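You operate a simulated robot arm through the tools that you are given. There is no shell and no other tool. Be economical: measure what you need, move in short steps, check, and stop when the job is done.

You run a simulated two-armed robot. Do the job below in one go: nothing can be reset, and whatever is moved stays where it is left.

TASK
Wipe the caked scraper block, then run the belt until it is clean.
Fine: draw it well out; blue cloth, back where it lay; block pushed home before the green key; key off; the cover stays open. Where these are worked on the way, their far stop is far enough and under half their travel is too little: scraper block. What is to be rubbed or washed off counts as gone when no trace of it is left.
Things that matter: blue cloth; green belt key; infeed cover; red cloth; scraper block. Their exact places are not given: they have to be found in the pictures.

It is judged by the outcome, as a careful person would: the job done as asked, and still so three seconds after it is handed in. It fails if anything else is knocked over, pushed out of place, dropped, spilled or broken. A push-on lid holds only when it is set on centred and level and pressed home; a screw cap is set on level and turned clockwise until tight. Flat cloth is picked up by pressing the open fingertips on it (5 to 10 N) and closing them slowly along it; thin cloth reads only 2 to 8 mm in the jaws.

THE ROBOT
Two 7-joint arms with fingered hands on one trunk, on a base that drives. Base frame: it is fixed to the floor where the robot stands at the start and does not move with it; the origin is under the middle of the robot, x ahead of it, y to its left, z up. Units: cm, rad, N and s.
The left shoulder is at the start at [5.5, 15.8, 111.8], the right one opposite. With the tool pointing down near the work surface each hand reaches from about 42 to 84 cm from the robot's upright axis, wherever it stands, measured 20 degrees to its own side. Places, roughly: green belt key [70, -20, 90]; infeed cover [40, -20, 70]; scraper block [100, 10, 70]. Payload 4 kg a hand.
The TCP of each hand is the grasp point between the finger pads, 3 cm short of the fingertips. In the tool frame z runs along the fingers and y along their closing line. Largest opening 10.4 cm; the body of the gripper starts 3.5 cm behind the TCP. The gripper is a hand of 4 fingers: y runs from the thumb to the fingers, the wrist lies at [-1.5, -10.4, -17.8] in the tool frame, and closing takes about 1.5 s.
Orientation is that of the tool frame in the base frame, as [roll, pitch, yaw] about the fixed x, y, z axes, in that order (R = Rz(yaw) Ry(pitch) Rx(roll)). With the fingers straight down and the wrist toward the robot, the tool's x, y and z point along [0, 1, 0], [1, 0, 0] and [0, 0, -1] of the base frame.

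THE INTERFACE
- The arms move only by the tool move_arm. It takes "left_motion", "right_motion" or both (then of equal length, played together; a hand with none holds still); each is text: rows parted by semicolons, each of 7 numbers parted by spaces: the shift along the tool's x, y, z in cm, then the turn, a rotation vector about the tool's x, y, z in rad, then the closure, from 0 (fully open) to 1 (shut). In form: tx ty tz wx wy wz grip; .... A call has 1 to 12 rows; each row is the pose to reach, as a shift and turn from the pose commanded when the call began, along the tool's axes at that moment. Rows are played at 5 a second. More than 5 cm and 0.15 rad between two rows, or a gripper value outside its range, and nothing of the call is played. A pose out of reach is approached as far as the arm can. The call stops where the force on the tool passes 90 N (or 10 N more than at its start, if that is more) or the arm is blocked; 0.2 s more then pass. Each finger travels about 4.5 cm/s and halts on what it meets, pressing with about 28 N; the grip force reading is that of the motor and also rises with nothing between the fingers. The clock runs only during rows and for 0.2 s after the last one: add rows that repeat a pose to give the fingers time. The reply holds the time, the measured pose of the TCP, the force on the tool along the base axes, the opening and the grip force, in the units named above and with some noise, with the torque about the TCP (base axes, N m) and any sound that the robot's microphone picked up, and new pictures: "pictures" is both (left out), scene, wrist or none (wrist: the cameras of the hands that moved).
- Cameras (640 x 400 px; columns grow to the right, rows downward): "scene" is now at [12.79, 0.86, 128.37]; the picture's right is [-0.01, -1.00, 0.00], its down [-0.61, 0.00, -0.79] and it looks along [0.79, -0.00, -0.61] (base axes); focal length 214 px, centre (320, 200). "left" rides on the left gripper at [-6.1, -9.2, -13] in its tool frame; the picture's right is [-0.81, -0.27, 0.52], its down [0.53, -0.71, 0.46] and it looks along [0.24, 0.65, 0.72] (tool axes); focal length 275 px, centre (320, 200). "right" rides on the right gripper at [6.1, -9.2, -13] in its tool frame; the picture's right is [-0.81, 0.27, -0.52], its down [-0.53, -0.71, 0.46] and it looks along [-0.24, 0.64, 0.72] (tool axes); focal length 275 px, centre (320, 200).
- raise_lower(by): slides the trunk up (or, below 0, down) by that many cm; the arms and the scene camera ride with it, the base frame stays. It gives what a move gives, with no picture.
- steer(legs): drives the robot by 1 to 6 legs, each [ahead, turn to the left] in cm and rad, along the robot's own axes; the way and the turn of a leg run together, so that a leg with both is an arc; at most 150 cm and 3.142 rad a leg. The arms and the cameras ride along, it lands a little off, and it stops where it bumps. It gives what a move gives, and a new picture of the scene camera.
- set_grasp(shape, hand): the hand has 4 fingers and takes this shape, open, in about a second: jaw (thumb against the fingers, like two jaws); tri (thumb and two fingers); tip (a fingertip pinch); poke (one finger out to press); point (the index stretched); flat (the hand flat); cup (the hand cupped); fist (a fist). The gripper value then closes the fingers along that shape, each until it touches; the sizes above hold for jaw. It gives what a move gives, with no picture.
- turn_head(pan, tilt): turns the head with the scene camera to pan (to the left, within 1.396 rad either way) and tilt (down, from -0.506 to 1.204), counted from straight ahead of the robot. It gives what a move gives, and a new picture of the scene camera.
- locate(camera, pixels): for up to 12 pixels [column, row] of the newest picture of that camera ("zoom" is the newest enlarged one), the place [x, y, z] in the base frame of the surface seen there, good to about 0.3 cm, but the place of the scene camera against the robot may be out by one fixed shift of up to 1.8 cm in any direction. It takes no simulated time.
- zoom(camera, box): a new picture of the part [left, top, right, bottom] of that camera's present view, enlarged. It takes no simulated time.
- sign_off(): hands the job in; it is judged then, once.

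Go step by step. Measure first, check grasps and placings, and put right what went wrong. The budget is 80 turns and 260 pictures, counting those below and the enlarged ones. Unless the task says otherwise, let go and move clear before handing in, and close with one line.

The tools are called after "Call:" as a command line: name --argument value ..., lists and objects as JSON in quotes. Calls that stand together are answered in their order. move_arm: Moves the arms, as the interface text tells. Its arguments: {"type":"object","properties":{"left_motion":{"type":"string"},"right_motion":{"type":"string"},"pictures":{"type":"string","enum":["both","scene","wrist","none"]}},"required":[]} The other tools are called the same way: raise_lower (by) slides the trunk up or down; set_grasp (shape, hand) gives the hand a shape; steer (legs) drives the base; turn_head (pan, tilt) turns the head that bears the scene camera; locate (camera, pixels) gives the place of the surface under pixels of a picture; zoom (camera, box) takes an enlarged picture of a part of a camera's view; sign_off () hands the job in.

At the start:

```text
time_s: 0.0
left_tool_pos: [59.54, 24.64, 122.26]
left_orientation: [-3.14, -0.002, 1.579]
left_contact_force: [0.4, -0.1, -0.5]
left_ft_torque: [-0.03, 0.01, -0.01]
left_finger_gap: 10.37
left_grip_force: 0.1
left_shape: jaw
right_tool_pos: [34.41, -17.3, 121.78]
right_orientation: [-3.141, -0.001, 1.579]
right_contact_force: [1.4, -0.1, 1.1]
right_ft_torque: [0.02, -0.01, 0.02]
right_finger_gap: 10.33
right_grip_force: 0.1
right_shape: jaw
trunk travel left (down, up): [-32.5, 18.2]
robot x, y, heading: [0.14, -0.08, -0.004]
head pan, tilt: [-0.005, 0.644]
```

scene: 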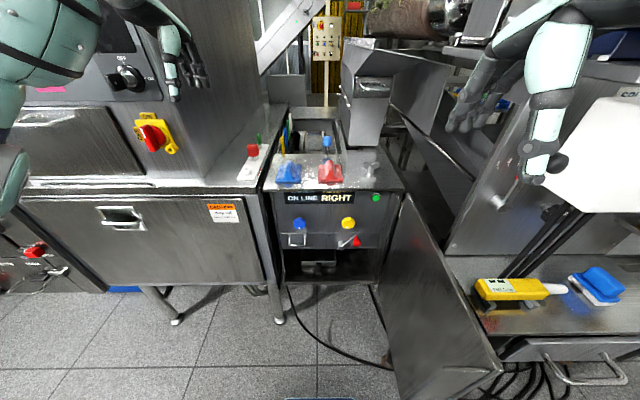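
right: 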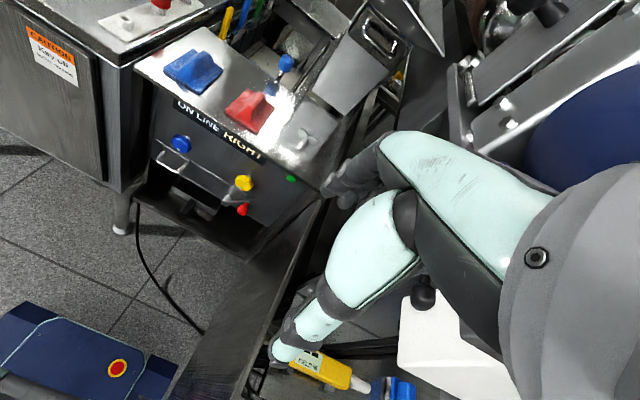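
left: 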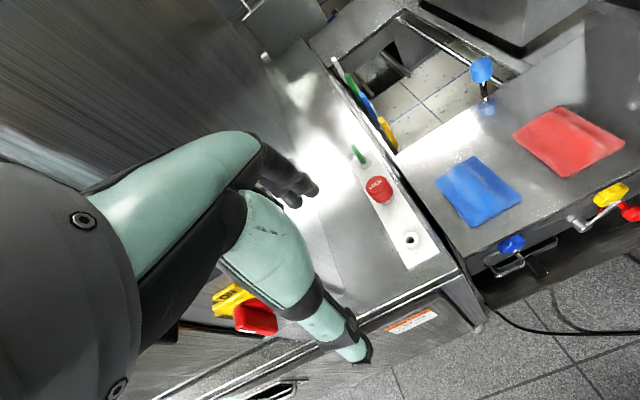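

The blue cloth shows at (289,173), the red cloth at (330,173), and a green thing near (259,140) and another at (376,197). I'll enlarge these parts to identify the block, key and cover.

Call:
zoom --camera "scene" --box '[225, 100, 415, 220]'

Call:
zoom --camera "scene" --box '[260, 180, 420, 290]'

Call:
zoom --camera "left" --box '[320, 0, 640, 200]'

Call:
locate --camera "scene" --pixels '[[289, 173], [330, 173], [259, 138], [376, 197], [253, 150], [299, 224], [348, 223], [355, 241], [318, 265], [326, 142], [310, 141], [371, 170]]'

```text
3.33 times, centred on (320, 160) of scene
```

zoom: 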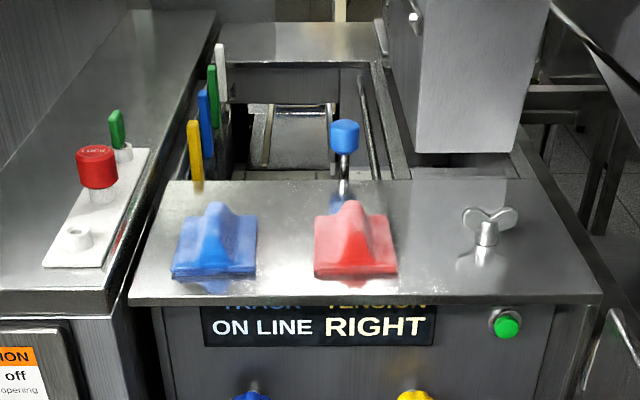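

```text
3.64 times, centred on (340, 235) of scene
```

zoom: 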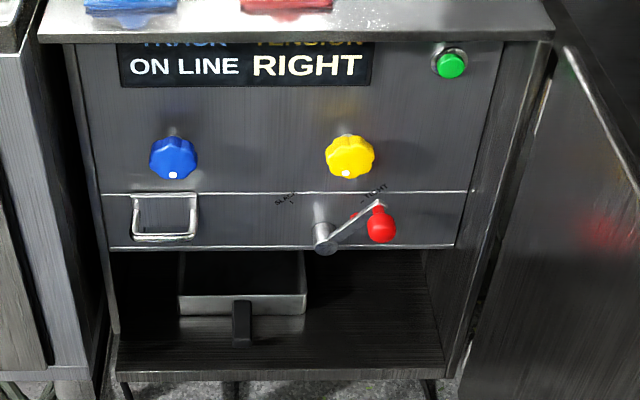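

```text
2.00 times, centred on (480, 100) of left
```

zoom: 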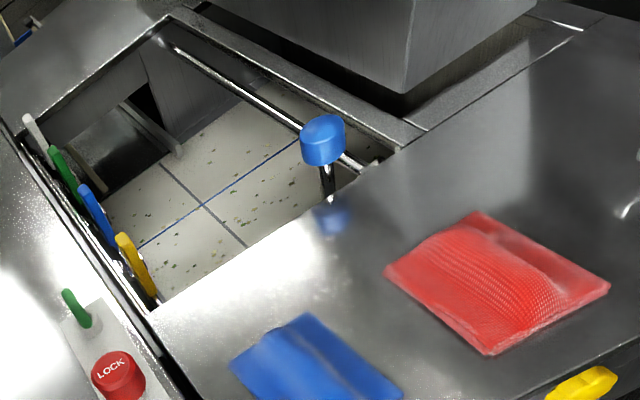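

```text
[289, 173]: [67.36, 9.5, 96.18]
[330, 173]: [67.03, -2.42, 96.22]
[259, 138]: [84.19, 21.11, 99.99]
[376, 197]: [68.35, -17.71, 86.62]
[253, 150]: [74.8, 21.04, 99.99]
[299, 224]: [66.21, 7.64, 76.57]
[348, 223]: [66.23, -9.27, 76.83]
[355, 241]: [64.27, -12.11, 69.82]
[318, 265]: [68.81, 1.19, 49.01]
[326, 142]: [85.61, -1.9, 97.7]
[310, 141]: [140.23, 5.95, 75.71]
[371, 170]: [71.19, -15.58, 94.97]
```

The green key is likely the button at (376,197) ≈[68,-18,87]; the open door at (430,300) is likely the cover. I need a better view into the well behind the top plate, so I'll raise the trunk.

Call:
raise_lower --by 17

Call:
turn_head --pan 0 --tilt 0.6

Call:
zoom --camera "scene" --box '[250, 110, 410, 210]'

Call:
zoom --camera "left" --box '[300, 0, 620, 200]'

```text
time_s: 1.9
left_tool_pos: [58.08, 24.65, 139.98]
left_orientation: [3.129, -0.002, 1.58]
left_contact_force: [-0.1, -0.2, -0.6]
left_ft_torque: [-0.02, 0.02, -0.03]
left_finger_gap: 10.4
left_grip_force: 0.0
left_shape: jaw
right_tool_pos: [33.0, -17.38, 139.21]
right_orientation: [3.129, 0.001, 1.58]
right_contact_force: [0.5, -0.3, -0.1]
right_ft_torque: [-0.03, -0.01, 0.01]
right_finger_gap: 10.4
right_grip_force: 0.0
right_shape: jaw
trunk travel left (down, up): [-49.5, 1.2]
robot x, y, heading: [0.31, -0.02, 0.003]
head pan, tilt: [-0.005, 0.644]
```

```text
time_s: 2.5
left_tool_pos: [58.13, 24.71, 140.11]
left_orientation: [3.129, -0.002, 1.581]
left_contact_force: [0.3, 0.1, 0.1]
left_ft_torque: [-0.03, 0.05, 0.03]
left_finger_gap: 10.41
left_grip_force: 0.0
left_shape: jaw
right_tool_pos: [33.05, -17.33, 139.13]
right_orientation: [3.129, 0.0, 1.577]
right_contact_force: [0.1, 0.1, 0.3]
right_ft_torque: [0.02, 0.0, 0.0]
right_finger_gap: 10.42
right_grip_force: 0.0
right_shape: jaw
trunk travel left (down, up): [-49.5, 1.2]
robot x, y, heading: [-0.19, 0.36, 0.0]
head pan, tilt: [0.0, 0.6]
```

scene: 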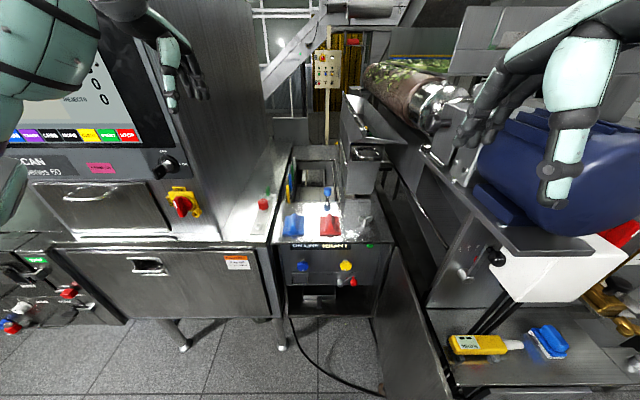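

```text
4.00 times, centred on (330, 160) of scene
```

zoom: 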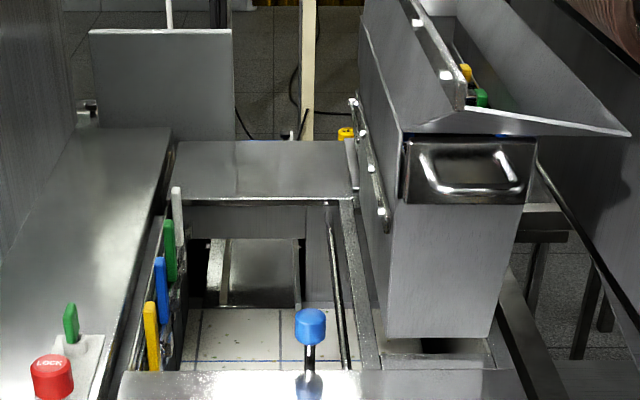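

```text
2.00 times, centred on (460, 100) of left
```

zoom: 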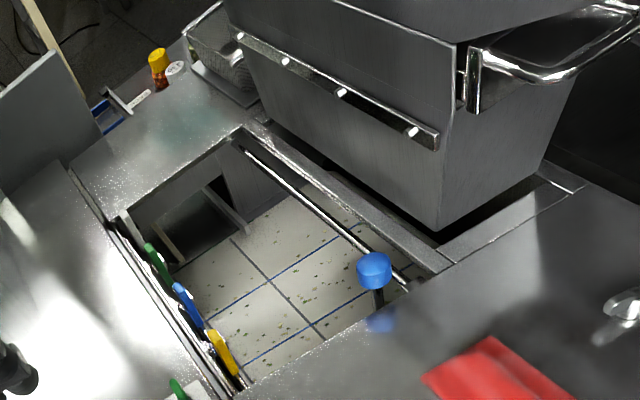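

The well holds a speckled belt, coloured tabs along its left side, and a blue knob on a post. I'll locate these.

Call:
locate --camera "zoom" --pixels '[[375, 270], [378, 300], [220, 350], [185, 300], [155, 260], [135, 235], [300, 290], [200, 210], [320, 220], [165, 65], [400, 285], [185, 240]]'

Call:
locate --camera "left" --pixels '[[410, 130], [395, 145], [440, 115], [445, 160], [490, 150], [420, 125], [480, 175], [425, 185]]'

Call:
zoom --camera "left" --box '[370, 50, 530, 210]'

```text
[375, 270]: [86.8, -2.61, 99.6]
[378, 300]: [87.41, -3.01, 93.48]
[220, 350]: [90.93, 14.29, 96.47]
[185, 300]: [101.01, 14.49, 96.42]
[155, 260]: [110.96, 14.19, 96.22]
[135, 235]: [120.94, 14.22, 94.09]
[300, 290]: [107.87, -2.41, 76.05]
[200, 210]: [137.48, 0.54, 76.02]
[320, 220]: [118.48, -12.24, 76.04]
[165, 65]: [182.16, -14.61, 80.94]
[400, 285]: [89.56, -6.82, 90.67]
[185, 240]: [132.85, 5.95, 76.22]
```

```text
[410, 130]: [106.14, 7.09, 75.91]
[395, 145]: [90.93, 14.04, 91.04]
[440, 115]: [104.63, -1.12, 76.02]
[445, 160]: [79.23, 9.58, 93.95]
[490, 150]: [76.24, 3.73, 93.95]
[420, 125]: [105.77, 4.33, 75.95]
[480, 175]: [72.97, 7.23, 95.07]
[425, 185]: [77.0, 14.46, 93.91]
```

```text
2.50 times, centred on (450, 130) of left
```

zoom: 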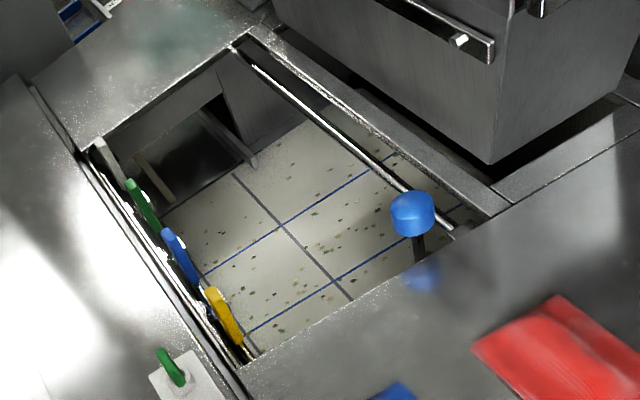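

The belt lies at z≈76 in the well. I can't yet tell the scraper block, so I'll bring the left camera over the well.

Call:
move_arm --left_motion "-4 3 0 0 0 0 0; -8 6 0 0 0 0 0; -12 9 1 0 0 0 0; -15 12 4 0 0 0 0; -15 15 8 0 0 0 0; -15 15 12 0 0 0 0; -15 15 12 0 0 0 0" --pictures "wrist"

Call:
zoom --camera "left" --box '[160, 50, 480, 250]'

```text
refused: row 3 steps farther than a row can; nothing moved
```

```text
2.00 times, centred on (320, 150) of left
```

zoom: 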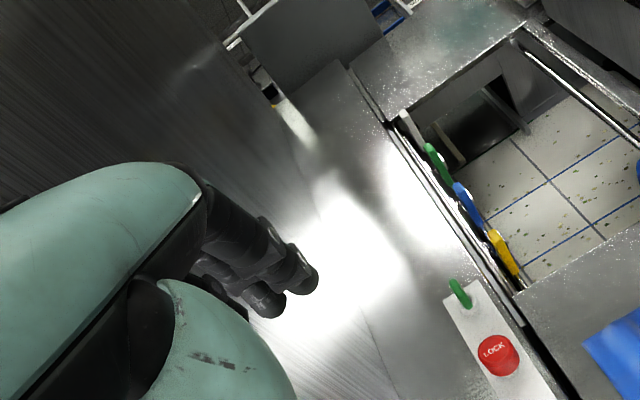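

The row step was too big (5.1 cm), so I'll resend it with smaller steps.

Call:
move_arm --left_motion "-4 2 0 0 0 0 0; -8 4 0 0 0 0 0; -12 6 0 0 0 0 0; -15 8 3 0 0 0 0; -15 11 6 0 0 0 0; -15 14 9 0 0 0 0; -15 15 12 0 0 0 0; -15 15 12 0 0 0 0" --pictures "wrist"

Call:
zoom --camera "left" --box '[160, 50, 480, 250]'

```text
time_s: 4.3
left_tool_pos: [73.35, 10.05, 128.17]
left_orientation: [3.13, -0.002, 1.58]
left_contact_force: [-0.8, -0.3, -0.4]
left_ft_torque: [0.0, 0.0, -0.01]
left_finger_gap: 10.4
left_grip_force: 0.0
left_shape: jaw
right_tool_pos: [32.98, -17.33, 139.15]
right_orientation: [3.13, 0.003, 1.577]
right_contact_force: [-0.4, 0.0, 0.3]
right_ft_torque: [-0.01, 0.0, 0.01]
right_finger_gap: 10.39
right_grip_force: 0.1
right_shape: jaw
trunk travel left (down, up): [-49.5, 1.2]
robot x, y, heading: [0.29, 0.25, -0.0]
head pan, tilt: [0.0, 0.6]
```

left: 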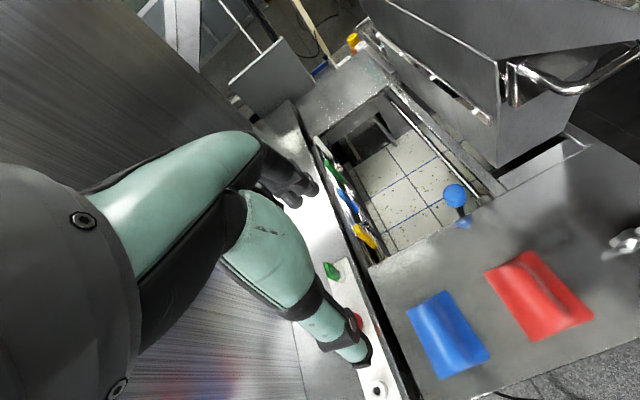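

```text
2.00 times, centred on (320, 150) of left
```

zoom: 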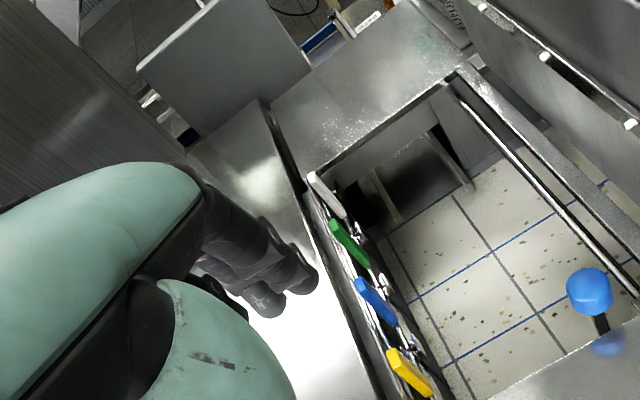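

Still no block visible from above; I'll look at the front compartment more closely, locating its handle, tray and door.

Call:
turn_head --pan 0 --tilt 0.75

Call:
raise_lower --by -45

Call:
turn_head --pan 0 --tilt 0.5

Call:
zoom --camera "scene" --box '[240, 130, 440, 255]'

```text
time_s: 5.0
left_tool_pos: [73.4, 9.9, 128.27]
left_orientation: [3.129, -0.002, 1.579]
left_contact_force: [-0.3, -0.2, 0.2]
left_ft_torque: [0.05, 0.02, 0.0]
left_finger_gap: 10.38
left_grip_force: 0.0
left_shape: jaw
right_tool_pos: [32.98, -17.41, 139.24]
right_orientation: [3.131, 0.002, 1.578]
right_contact_force: [0.6, -0.8, 0.2]
right_ft_torque: [0.01, 0.01, 0.01]
right_finger_gap: 10.39
right_grip_force: 0.0
right_shape: jaw
trunk travel left (down, up): [-49.5, 1.2]
robot x, y, heading: [-0.08, -0.01, 0.004]
head pan, tilt: [0.0, 0.75]
```

scene: 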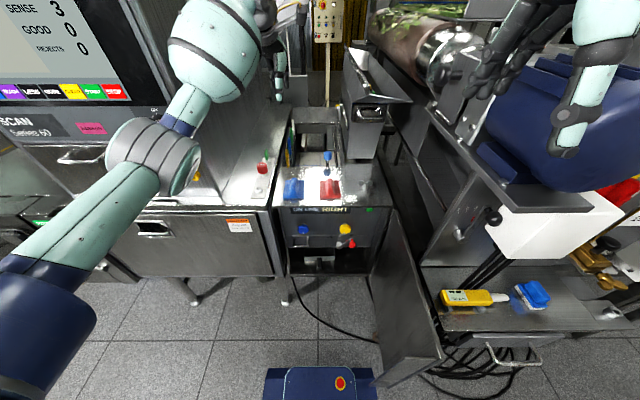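

```text
refused: -45 is not a number from -40 to 40
```

```text
time_s: 5.8
left_tool_pos: [73.44, 9.86, 128.27]
left_orientation: [3.129, -0.001, 1.58]
left_contact_force: [0.4, 0.3, -0.2]
left_ft_torque: [-0.03, -0.01, 0.0]
left_finger_gap: 10.44
left_grip_force: 0.1
left_shape: jaw
right_tool_pos: [33.0, -17.33, 139.15]
right_orientation: [3.13, 0.001, 1.579]
right_contact_force: [-0.1, -0.4, 0.6]
right_ft_torque: [-0.02, 0.03, 0.01]
right_finger_gap: 10.37
right_grip_force: 0.0
right_shape: jaw
trunk travel left (down, up): [-49.5, 1.2]
robot x, y, heading: [-0.15, 0.17, 0.001]
head pan, tilt: [0.0, 0.499]
```

scene: 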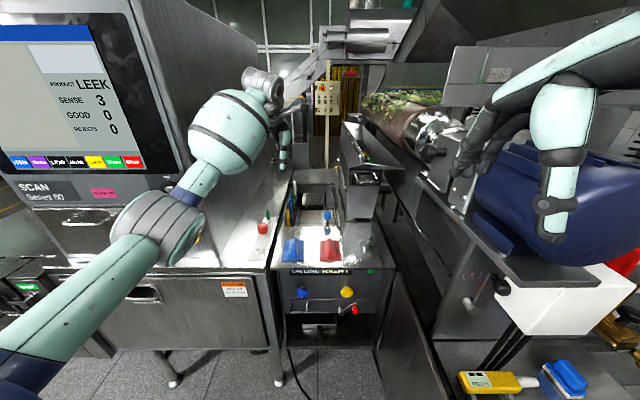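

```text
3.20 times, centred on (340, 192) of scene
```

zoom: 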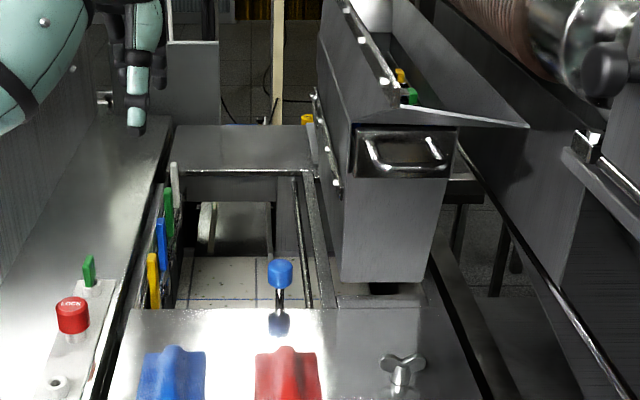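

I'll pull the left hand back and lower the trunk to look into the front compartment.

Call:
move_arm --left_motion "0 -4 0 0 0 0 0; 2 -8 -2 0 0 0 0; 4 -12 -4 0 0 0 0; 7 -16 -6 0 0 0 0; 9 -20 -8 0 0 0 0; 10 -24 -8 0 0 0 0; 10 -28 -8 0 0 0 0; 10 -32 -8 0 0 0 0; 10 -35 -8 0 0 0 0; 10 -35 -8 0 0 0 0" --pictures "none"

Call:
raise_lower --by -40

Call:
turn_head --pan 0 --tilt 0.55

Call:
zoom --camera "scene" --box '[220, 120, 420, 245]'

Call:
zoom --camera "right" --box '[0, 0, 400, 250]'

```text
refused: row 4 steps farther than a row can; nothing moved
```

```text
time_s: 8.8
left_tool_pos: [72.44, 9.74, 97.01]
left_orientation: [3.066, 0.015, 1.577]
left_contact_force: [0.2, -0.9, 4.5]
left_ft_torque: [-0.05, 0.28, 0.02]
left_finger_gap: 10.4
left_grip_force: 0.1
left_shape: jaw
right_tool_pos: [31.79, -17.45, 105.03]
right_orientation: [3.117, 0.004, 1.577]
right_contact_force: [0.4, 0.1, -0.4]
right_ft_torque: [0.0, -0.01, 0.0]
right_finger_gap: 10.39
right_grip_force: 0.0
right_shape: jaw
trunk travel left (down, up): [-15.1, 35.6]
robot x, y, heading: [0.06, -0.13, -0.0]
head pan, tilt: [0.0, 0.499]
stopped: the force on the tool passed its limit at 108 N (the readings are from after the stop); the commanded pose is now the measured one
```

```text
time_s: 9.4
left_tool_pos: [72.43, 9.81, 97.27]
left_orientation: [3.067, 0.013, 1.577]
left_contact_force: [0.7, -0.8, 0.7]
left_ft_torque: [-0.01, 0.06, 0.07]
left_finger_gap: 10.4
left_grip_force: 0.0
left_shape: jaw
right_tool_pos: [31.67, -17.47, 105.25]
right_orientation: [3.115, 0.002, 1.578]
right_contact_force: [0.1, 0.5, 0.6]
right_ft_torque: [0.02, 0.0, -0.04]
right_finger_gap: 10.41
right_grip_force: 0.0
right_shape: jaw
trunk travel left (down, up): [-15.1, 35.6]
robot x, y, heading: [0.31, 0.3, 0.001]
head pan, tilt: [0.0, 0.55]
```

scene: 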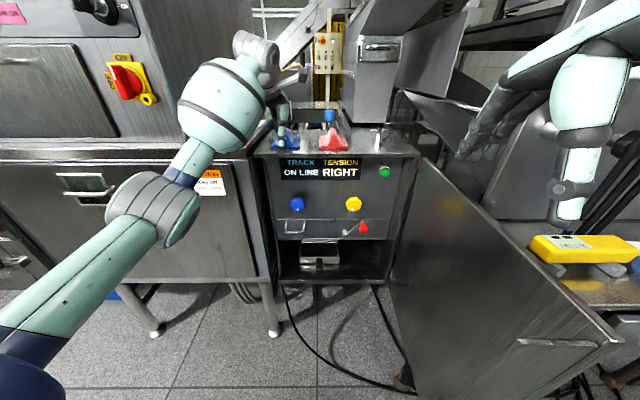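

```text
3.20 times, centred on (320, 182) of scene
```

zoom: 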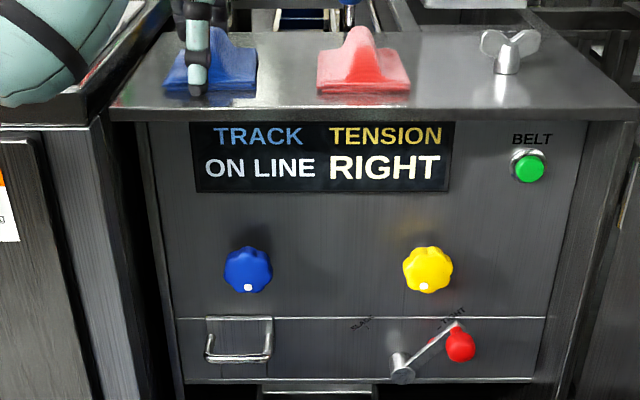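

```text
1.60 times, centred on (200, 125) of right
```

zoom: 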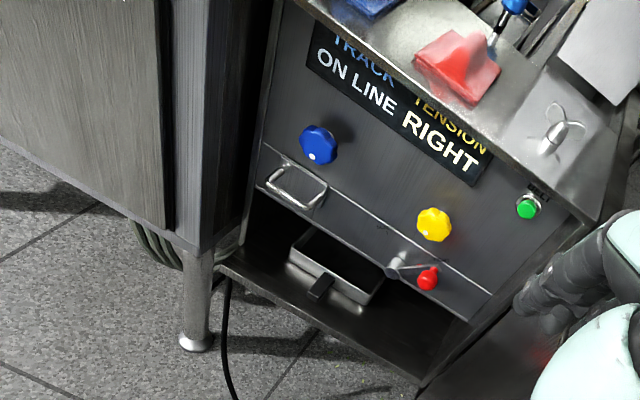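

The refused move meant the left hand came down on the top plate by the blue cloth (stopped at 108 N). I'll lift it back and check the cloth for disturbance.

Call:
move_arm --left_motion "0 0 -3 0 0 0 0; 0 0 -6 0 0 0 0; 0 0 -10 0 0 0 0; 0 -3 -13 0 0 0 0; 1 -7 -14 0 0 0 0; 2 -11 -14 0 0 0 0; 4 -15 -14 0 0 0 0; 6 -19 -14 0 0 0 0; 8 -23 -14 0 0 0 0; 9 -27 -14 0 0 0 0; 10 -31 -14 0 0 0 0; 10 -33 -14 0 0 0 0" --pictures "both"

Call:
zoom --camera "scene" --box '[240, 90, 440, 215]'

Call:
zoom --camera "scene" --box '[260, 190, 400, 285]'

```text
time_s: 12.0
left_tool_pos: [38.45, 19.82, 108.58]
left_orientation: [3.068, 0.014, 1.577]
left_contact_force: [-0.2, 0.2, 0.4]
left_ft_torque: [0.0, -0.03, -0.05]
left_finger_gap: 10.42
left_grip_force: 0.0
left_shape: jaw
right_tool_pos: [31.7, -17.39, 105.28]
right_orientation: [3.117, -0.001, 1.579]
right_contact_force: [0.2, -0.3, 0.1]
right_ft_torque: [0.01, -0.01, -0.03]
right_finger_gap: 10.39
right_grip_force: 0.1
right_shape: jaw
trunk travel left (down, up): [-15.1, 35.6]
robot x, y, heading: [0.4, 0.08, 0.0]
head pan, tilt: [0.0, 0.55]
```

scene: 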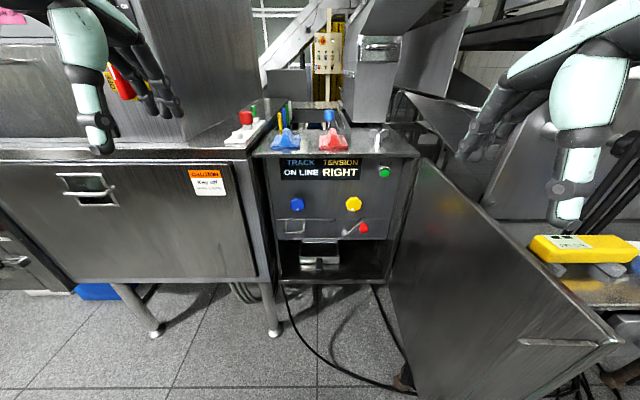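
left: 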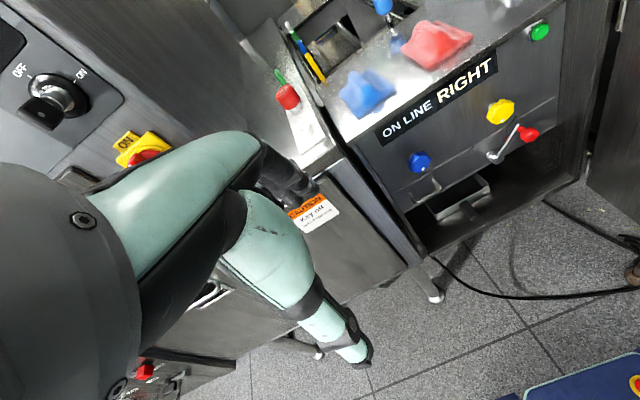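

```text
3.20 times, centred on (340, 152) of scene
```

zoom: 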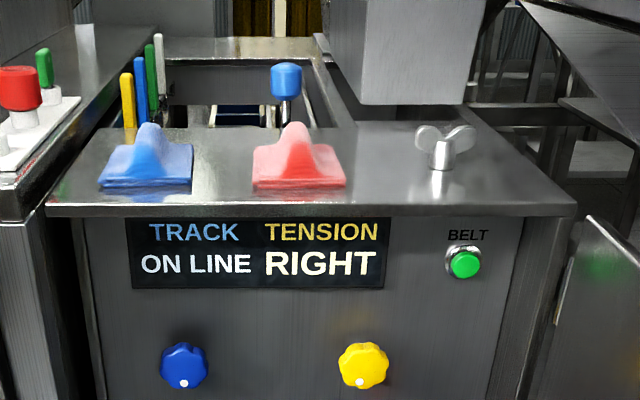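

```text
4.21 times, centred on (330, 238) of scene
```

zoom: 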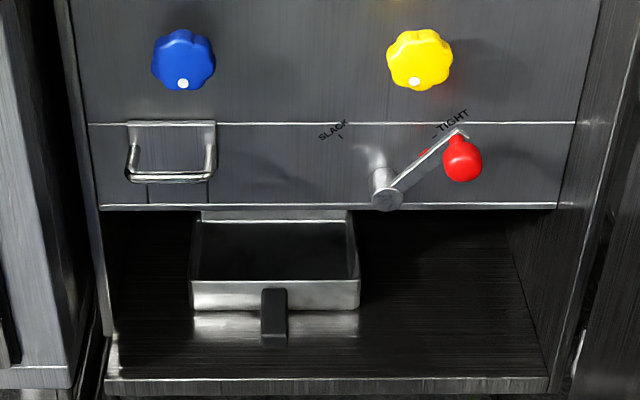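

The cloths look undisturbed. The bail handle at zoom (172,160) sits on its own face plate – likely the scraper block's slide; locating its parts, the button, and the cloths.

Call:
locate --camera "zoom" --pixels '[[133, 165], [210, 165], [172, 180], [172, 150], [130, 125], [215, 125], [150, 195], [460, 155], [385, 190], [275, 300], [275, 335], [180, 60]]'

Call:
locate --camera "scene" --pixels '[[384, 172], [289, 131], [289, 142], [271, 148], [299, 148], [330, 117], [422, 170], [600, 335], [405, 370]]'

Call:
locate --camera "right" --pixels '[[169, 107], [200, 128], [182, 122], [179, 101], [172, 93], [200, 115]]'

Call:
zoom --camera "right" --box '[140, 70, 300, 170]'

```text
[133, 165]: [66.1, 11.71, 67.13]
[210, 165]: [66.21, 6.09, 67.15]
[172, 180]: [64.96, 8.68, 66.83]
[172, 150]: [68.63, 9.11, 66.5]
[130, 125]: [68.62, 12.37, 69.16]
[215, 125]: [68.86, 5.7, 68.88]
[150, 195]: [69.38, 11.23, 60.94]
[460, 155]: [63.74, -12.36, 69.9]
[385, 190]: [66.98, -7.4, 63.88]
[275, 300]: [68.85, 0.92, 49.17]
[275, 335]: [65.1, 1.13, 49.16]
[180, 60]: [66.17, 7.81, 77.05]
```

```text
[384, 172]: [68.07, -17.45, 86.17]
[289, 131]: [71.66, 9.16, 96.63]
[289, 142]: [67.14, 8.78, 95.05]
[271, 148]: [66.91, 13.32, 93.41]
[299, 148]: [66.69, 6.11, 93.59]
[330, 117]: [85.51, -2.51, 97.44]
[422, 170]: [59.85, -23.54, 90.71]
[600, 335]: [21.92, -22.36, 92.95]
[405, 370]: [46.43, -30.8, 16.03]
```

```text
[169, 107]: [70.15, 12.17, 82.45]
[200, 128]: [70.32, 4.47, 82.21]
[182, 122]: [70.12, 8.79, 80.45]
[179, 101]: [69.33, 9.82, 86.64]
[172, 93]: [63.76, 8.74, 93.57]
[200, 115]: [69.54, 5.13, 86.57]
```

```text
4.00 times, centred on (220, 120) of right
```

zoom: 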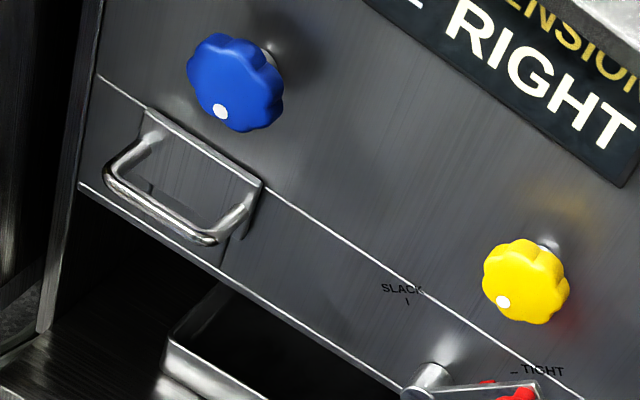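

The bail bar is at about [65,9,67] with its plate at x≈68.7. I'll bring the left hand, fingers forward, in front of it and look with its camera.

Call:
move_arm --left_motion "-0.9 0.7 3.53 -0.125 0 0 0; -1.8 1.4 7.05 -0.25 0 0 0; -2.7 2.1 10.6 -0.374 0 0 0; -3.6 2.8 14.1 -0.499 0 0 0; -4.5 3.5 17.6 -0.624 0 0 0; -5.4 4.2 21.2 -0.749 0 0 0; -6.3 4.9 24.7 -0.873 0 0 0; -7.2 5.6 28.2 -0.998 0 0 0; -8.1 6.3 31.7 -1.123 0 0 0; -9 7 35.3 -1.25 0 0 0; -9.9 7.7 38.8 -1.37 0 0 0; -10.8 8.4 42.3 -1.497 0 0 0" --pictures "both"

```text
time_s: 14.6
left_tool_pos: [50.09, 8.43, 67.06]
left_orientation: [1.57, 0.013, 1.579]
left_contact_force: [-0.4, -0.3, -0.5]
left_ft_torque: [0.01, -0.01, -0.02]
left_finger_gap: 10.39
left_grip_force: 0.0
left_shape: jaw
left hand out of reach, approached as far as the arm can: row 3, 4, 5, 6, 7
right_tool_pos: [31.63, -17.41, 105.09]
right_orientation: [3.117, 0.0, 1.577]
right_contact_force: [-0.1, 0.7, 0.4]
right_ft_torque: [-0.01, 0.02, 0.02]
right_finger_gap: 10.39
right_grip_force: 0.1
right_shape: jaw
trunk travel left (down, up): [-15.1, 35.6]
robot x, y, heading: [0.0, 0.3, 0.005]
head pan, tilt: [0.0, 0.55]
```

scene: 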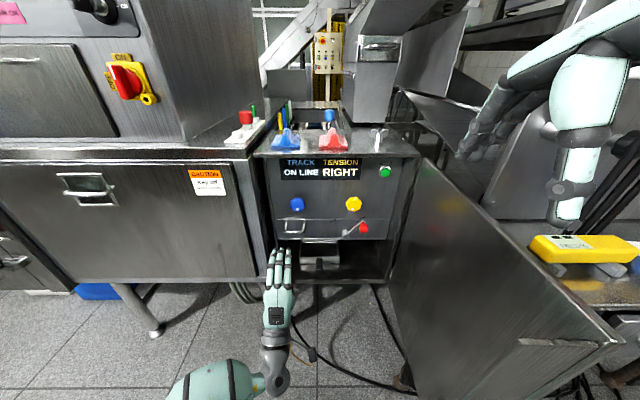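
left: 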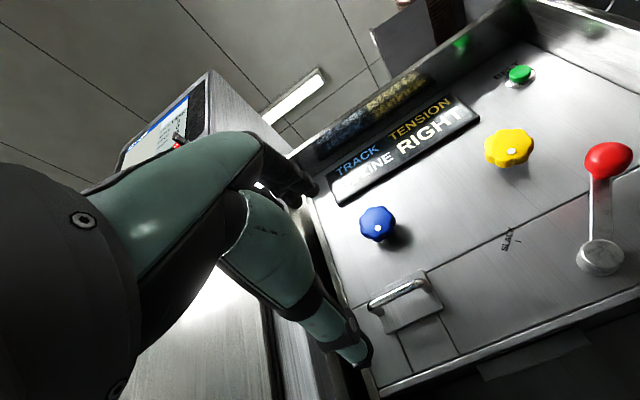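

The wrist picture shows the bail at (398,293) with a vertical seam pair below it. Measuring it with this camera.

Call:
locate --camera "left" --pixels '[[374, 304], [398, 293], [422, 283], [415, 305], [425, 340], [378, 225], [518, 75], [402, 350], [460, 350], [385, 320]]'

Call:
zoom --camera "left" --box '[340, 240, 500, 390]'

```text
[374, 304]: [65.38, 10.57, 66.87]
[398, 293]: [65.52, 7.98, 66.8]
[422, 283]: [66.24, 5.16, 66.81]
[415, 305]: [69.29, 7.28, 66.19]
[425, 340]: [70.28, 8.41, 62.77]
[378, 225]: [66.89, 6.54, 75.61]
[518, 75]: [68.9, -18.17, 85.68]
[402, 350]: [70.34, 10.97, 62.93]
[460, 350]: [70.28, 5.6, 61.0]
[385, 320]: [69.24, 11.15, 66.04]
```

```text
2.67 times, centred on (420, 315) of left
```

zoom: 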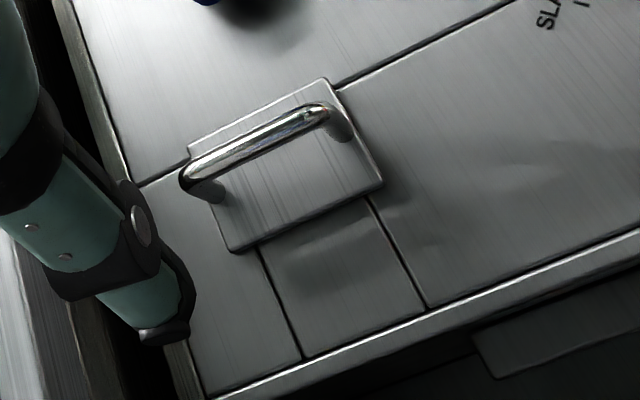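

The bar is at x≈65.8, y≈8, z≈66.8. Advancing so that it lies between the pads, then closing.

Call:
move_arm --left_motion "-0.2 -0.1 4 0 0 0 0; -0.4 -0.2 8 0 0 0 0; -0.4 -0.25 11.5 0 0 0 0; -0.4 -0.25 14.5 0 0 0 0; -0.4 -0.25 14.7 0 0 0 0.5; -0.4 -0.25 14.7 0 0 0 1; -0.4 -0.25 14.7 0 0 0 1; -0.4 -0.25 14.7 0 0 0 1; -0.4 -0.25 14.7 0 0 0 1; -0.4 -0.25 14.7 0 0 0 1; -0.4 -0.25 14.7 0 0 0 1; -0.4 -0.25 14.7 0 0 0 1" --pictures "both"

```text
time_s: 17.2
left_tool_pos: [64.66, 8.14, 66.67]
left_orientation: [1.571, 0.015, 1.576]
left_contact_force: [6.1, -0.5, 0.9]
left_ft_torque: [0.11, -0.01, 0.04]
left_finger_gap: 0.01
left_grip_force: 27.7
left_shape: jaw
right_tool_pos: [31.87, -17.35, 105.2]
right_orientation: [3.117, 0.002, 1.578]
right_contact_force: [-0.3, 0.3, -0.5]
right_ft_torque: [-0.01, -0.01, -0.01]
right_finger_gap: 10.39
right_grip_force: 0.0
right_shape: jaw
trunk travel left (down, up): [-15.1, 35.6]
robot x, y, heading: [0.09, -0.07, -0.001]
head pan, tilt: [0.0, 0.55]
```

scene: 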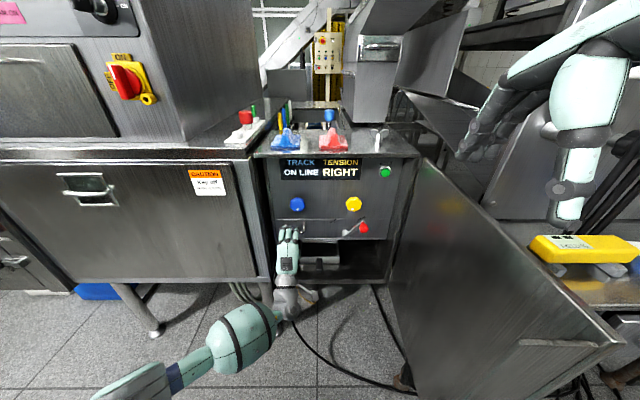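
left: 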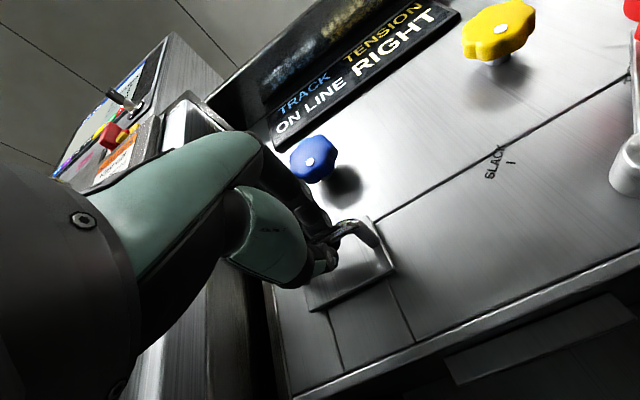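

The gap reads 0 but the fingers appear to be around the bar at (345,232). I'll look closely and test with a small pull.

Call:
zoom --camera "left" --box '[240, 140, 440, 340]'

Call:
move_arm --left_motion "0 0 -0.7 0 0 0 1; 0 0 -1.4 0 0 0 1; 0 0 -2 0 0 0 1" --pictures "wrist"

```text
2.00 times, centred on (340, 240) of left
```

zoom: 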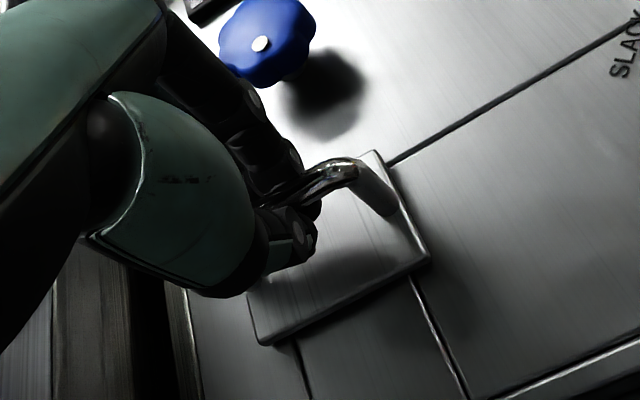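

```text
time_s: 18.0
left_tool_pos: [62.77, 8.23, 66.82]
left_orientation: [1.571, 0.013, 1.578]
left_contact_force: [1.8, -0.2, -1.8]
left_ft_torque: [0.11, -0.01, 0.04]
left_finger_gap: 0.02
left_grip_force: 28.0
left_shape: jaw
right_tool_pos: [31.69, -17.4, 105.13]
right_orientation: [3.116, 0.001, 1.577]
right_contact_force: [-0.1, 0.3, 0.3]
right_ft_torque: [0.0, 0.0, 0.0]
right_finger_gap: 10.4
right_grip_force: 0.0
right_shape: jaw
trunk travel left (down, up): [-15.1, 35.6]
robot x, y, heading: [-0.19, -0.23, 0.005]
head pan, tilt: [0.0, 0.55]
```

left: 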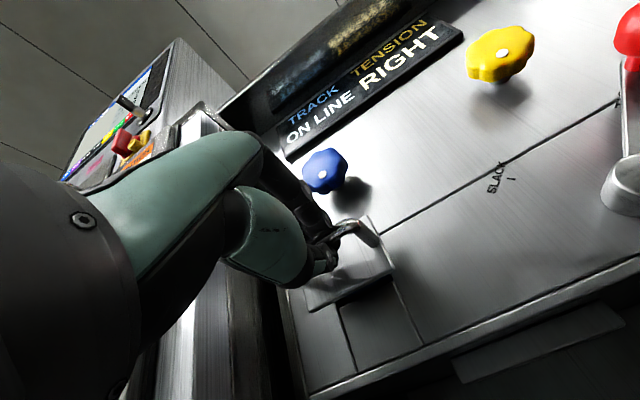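

The plate came along with the hand (it now stands off the face at (350,270)), with only a small force. Pulling on.

Call:
move_arm --left_motion "0 0 -1 0 0 0 1; 0 0 -2 0 0 0 1; 0 0 -3 0 0 0 1; 0 0 -4 0 0 0 1; 0 0 -5 0 0 0 1; 0 0 -6 0 0 0 1; 0 0 -7 0 0 0 1; 0 0 -8 0 0 0 1" --pictures "both"

```text
time_s: 19.8
left_tool_pos: [54.65, 8.11, 66.8]
left_orientation: [1.57, 0.015, 1.58]
left_contact_force: [2.2, 0.5, -1.8]
left_ft_torque: [0.12, -0.03, 0.03]
left_finger_gap: 0.03
left_grip_force: 28.3
left_shape: jaw
right_tool_pos: [31.71, -17.32, 105.15]
right_orientation: [3.117, 0.003, 1.579]
right_contact_force: [0.4, -0.1, 0.6]
right_ft_torque: [-0.02, 0.02, -0.01]
right_finger_gap: 10.4
right_grip_force: 0.0
right_shape: jaw
trunk travel left (down, up): [-15.1, 35.6]
robot x, y, heading: [-0.11, 0.06, -0.002]
head pan, tilt: [0.0, 0.55]
```

scene: 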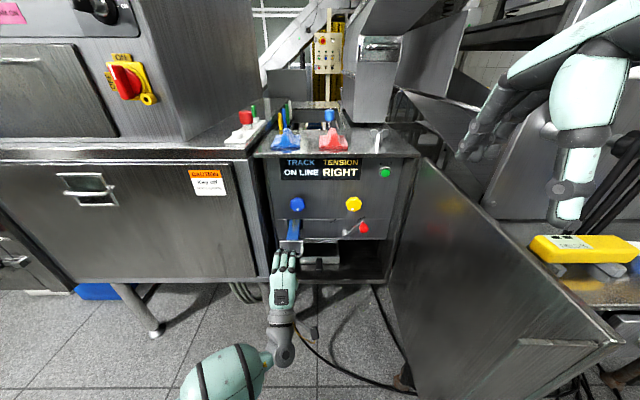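
left: 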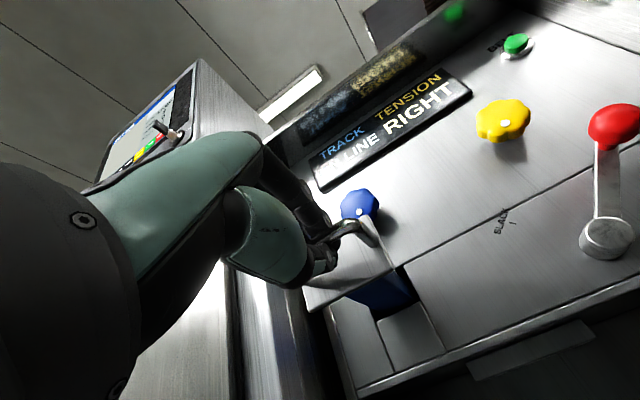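

A blue block is sliding out, at scene (293,231). I'll keep drawing it toward its stop.

Call:
move_arm --left_motion "0 0 -1 0 0 0 1; 0 0 -2 0 0 0 1; 0 0 -3 0 0 0 1; 0 0 -4 0 0 0 1; 0 0 -5 0 0 0 1; 0 0 -6 0 0 0 1; 0 0 -7 0 0 0 1; 0 0 -8 0 0 0 1; 0 0 -9 0 0 0 1; 0 0 -10 0 0 0 1; 0 0 -11 0 0 0 1; 0 0 -12 0 0 0 1" --pictures "both"

Call:
zoom --camera "scene" --box '[230, 180, 390, 300]'

```text
time_s: 22.6
left_tool_pos: [46.71, 9.55, 69.36]
left_orientation: [1.481, -0.041, 1.631]
left_contact_force: [2.5, -18.1, -55.0]
left_ft_torque: [0.17, 0.81, -0.21]
left_finger_gap: 0.42
left_grip_force: 28.2
left_shape: jaw
right_tool_pos: [30.65, -17.49, 105.48]
right_orientation: [3.106, 0.001, 1.577]
right_contact_force: [-0.4, -0.2, -0.3]
right_ft_torque: [0.02, -0.01, 0.01]
right_finger_gap: 10.4
right_grip_force: 0.1
right_shape: jaw
trunk travel left (down, up): [-15.1, 35.6]
robot x, y, heading: [0.39, 0.13, -0.005]
head pan, tilt: [0.0, 0.55]
stopped in row 12 (left hand): the arm was blocked; the commanded pose is now the measured one
```

scene: 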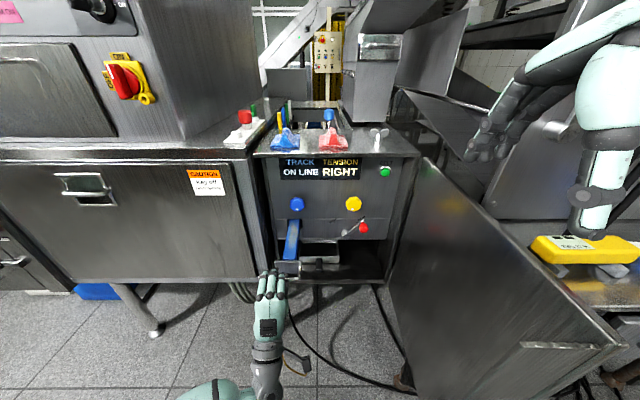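
left: 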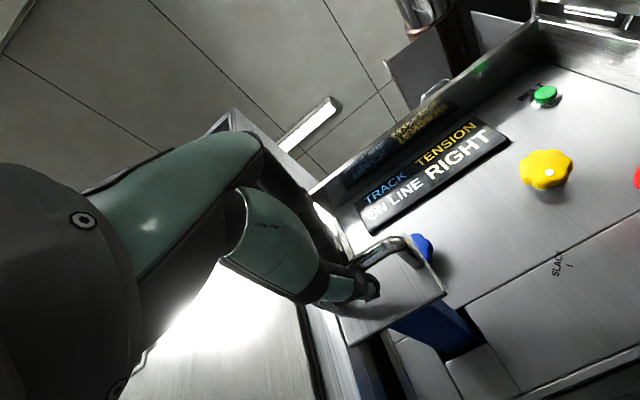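

```text
3.33 times, centred on (310, 240) of scene
```

zoom: 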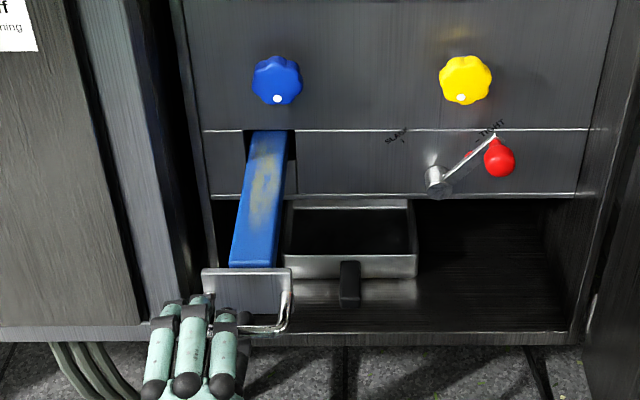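

The block is out about 17 cm, with a yellow-brown smear on its top at zoom (265,180), but the arm twisted at its near limit. I'll restore the hand's pose, then draw on by backing the base.

Call:
move_arm --left_motion "-0.5 -0.9 0.6 0.03 -0.018 -0.018 1; -1 -1.7 1.2 0.06 -0.035 -0.036 1; -1.4 -2.5 1.8 0.09 -0.053 -0.055 1; -1.4 -2.5 1.8 0.09 -0.053 -0.055 1" --pictures "none"

```text
time_s: 23.6
left_tool_pos: [48.06, 8.71, 67.42]
left_orientation: [1.562, 0.025, 1.574]
left_contact_force: [-1.3, 14.7, -8.0]
left_ft_torque: [0.24, 0.04, 0.29]
left_finger_gap: 0.04
left_grip_force: 27.6
left_shape: jaw
right_tool_pos: [30.47, -17.33, 105.59]
right_orientation: [3.104, 0.004, 1.577]
right_contact_force: [0.2, -0.1, -0.1]
right_ft_torque: [0.01, -0.02, 0.03]
right_finger_gap: 10.4
right_grip_force: 0.1
right_shape: jaw
trunk travel left (down, up): [-15.1, 35.6]
robot x, y, heading: [0.05, -0.39, 0.002]
head pan, tilt: [0.0, 0.55]
```

Call:
steer --legs '[[-5, 0]]'

Call:
zoom --camera "scene" --box '[230, 160, 390, 290]'

```text
time_s: 24.5
left_tool_pos: [43.06, 8.31, 67.42]
left_orientation: [1.564, 0.024, 1.57]
left_contact_force: [1.7, 1.1, -19.5]
left_ft_torque: [0.14, 0.17, 0.03]
left_finger_gap: 0.01
left_grip_force: 27.9
left_shape: jaw
right_tool_pos: [25.4, -17.28, 105.43]
right_orientation: [3.103, 0.001, 1.578]
right_contact_force: [-1.4, -0.2, 0.1]
right_ft_torque: [0.03, -0.07, 0.0]
right_finger_gap: 10.41
right_grip_force: 0.1
right_shape: jaw
trunk travel left (down, up): [-15.1, 35.6]
robot x, y, heading: [-4.8, -0.2, 0.001]
head pan, tilt: [0.0, 0.55]
```

scene: 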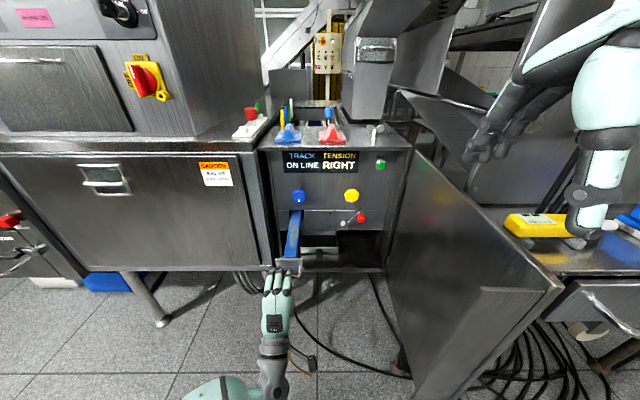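

```text
3.08 times, centred on (310, 225) of scene
```

zoom: 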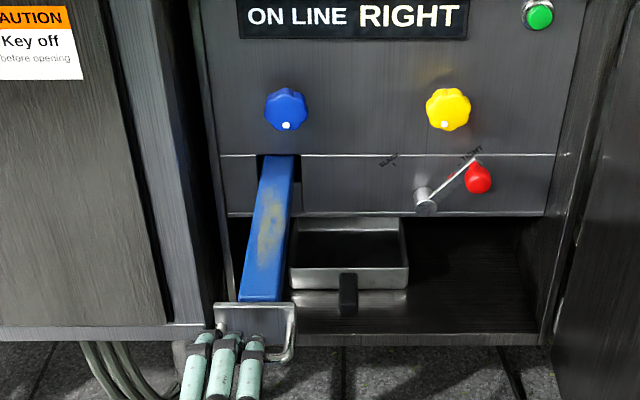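

The smear is now wholly outside and moves freely; I'll draw on toward the stop in another step.

Call:
steer --legs '[[-6, 0]]'

Call:
zoom --camera "scene" --box '[230, 160, 390, 290]'

Call:
locate --camera "zoom" --pixels '[[265, 300], [280, 160], [290, 130]]'

```text
time_s: 25.5
left_tool_pos: [36.27, 8.09, 67.71]
left_orientation: [1.561, 0.024, 1.564]
left_contact_force: [-1.1, 0.5, -0.1]
left_ft_torque: [-0.02, 0.01, -0.02]
left_finger_gap: 0.0
left_grip_force: 28.5
left_shape: jaw
right_tool_pos: [18.53, -17.43, 105.75]
right_orientation: [3.097, 0.002, 1.576]
right_contact_force: [-1.0, -0.1, -0.6]
right_ft_torque: [0.02, -0.05, -0.02]
right_finger_gap: 10.4
right_grip_force: 0.0
right_shape: jaw
trunk travel left (down, up): [-15.1, 35.6]
robot x, y, heading: [-11.36, 0.14, -0.005]
head pan, tilt: [0.0, 0.55]
```

scene: 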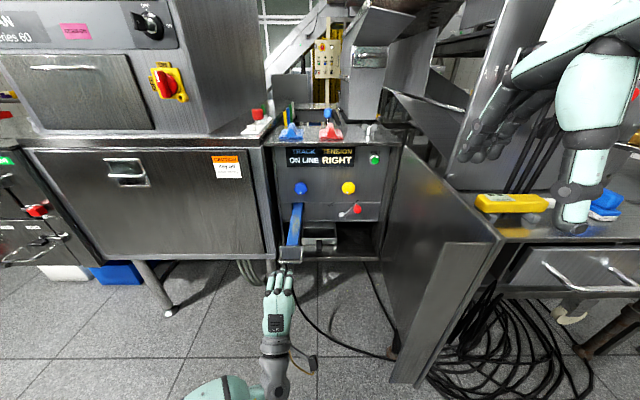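

```text
3.08 times, centred on (310, 225) of scene
```

zoom: 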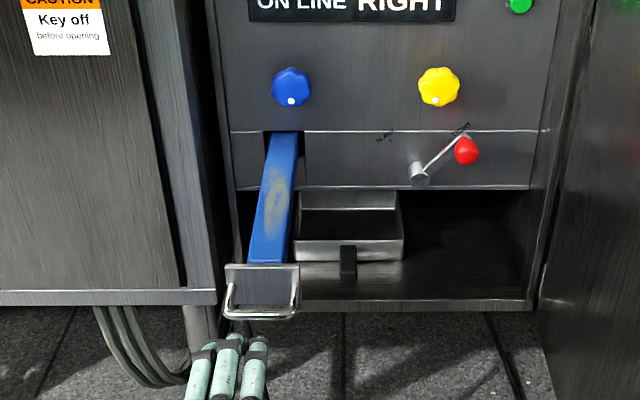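

```text
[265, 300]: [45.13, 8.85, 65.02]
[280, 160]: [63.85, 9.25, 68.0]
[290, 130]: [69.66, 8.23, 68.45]
```

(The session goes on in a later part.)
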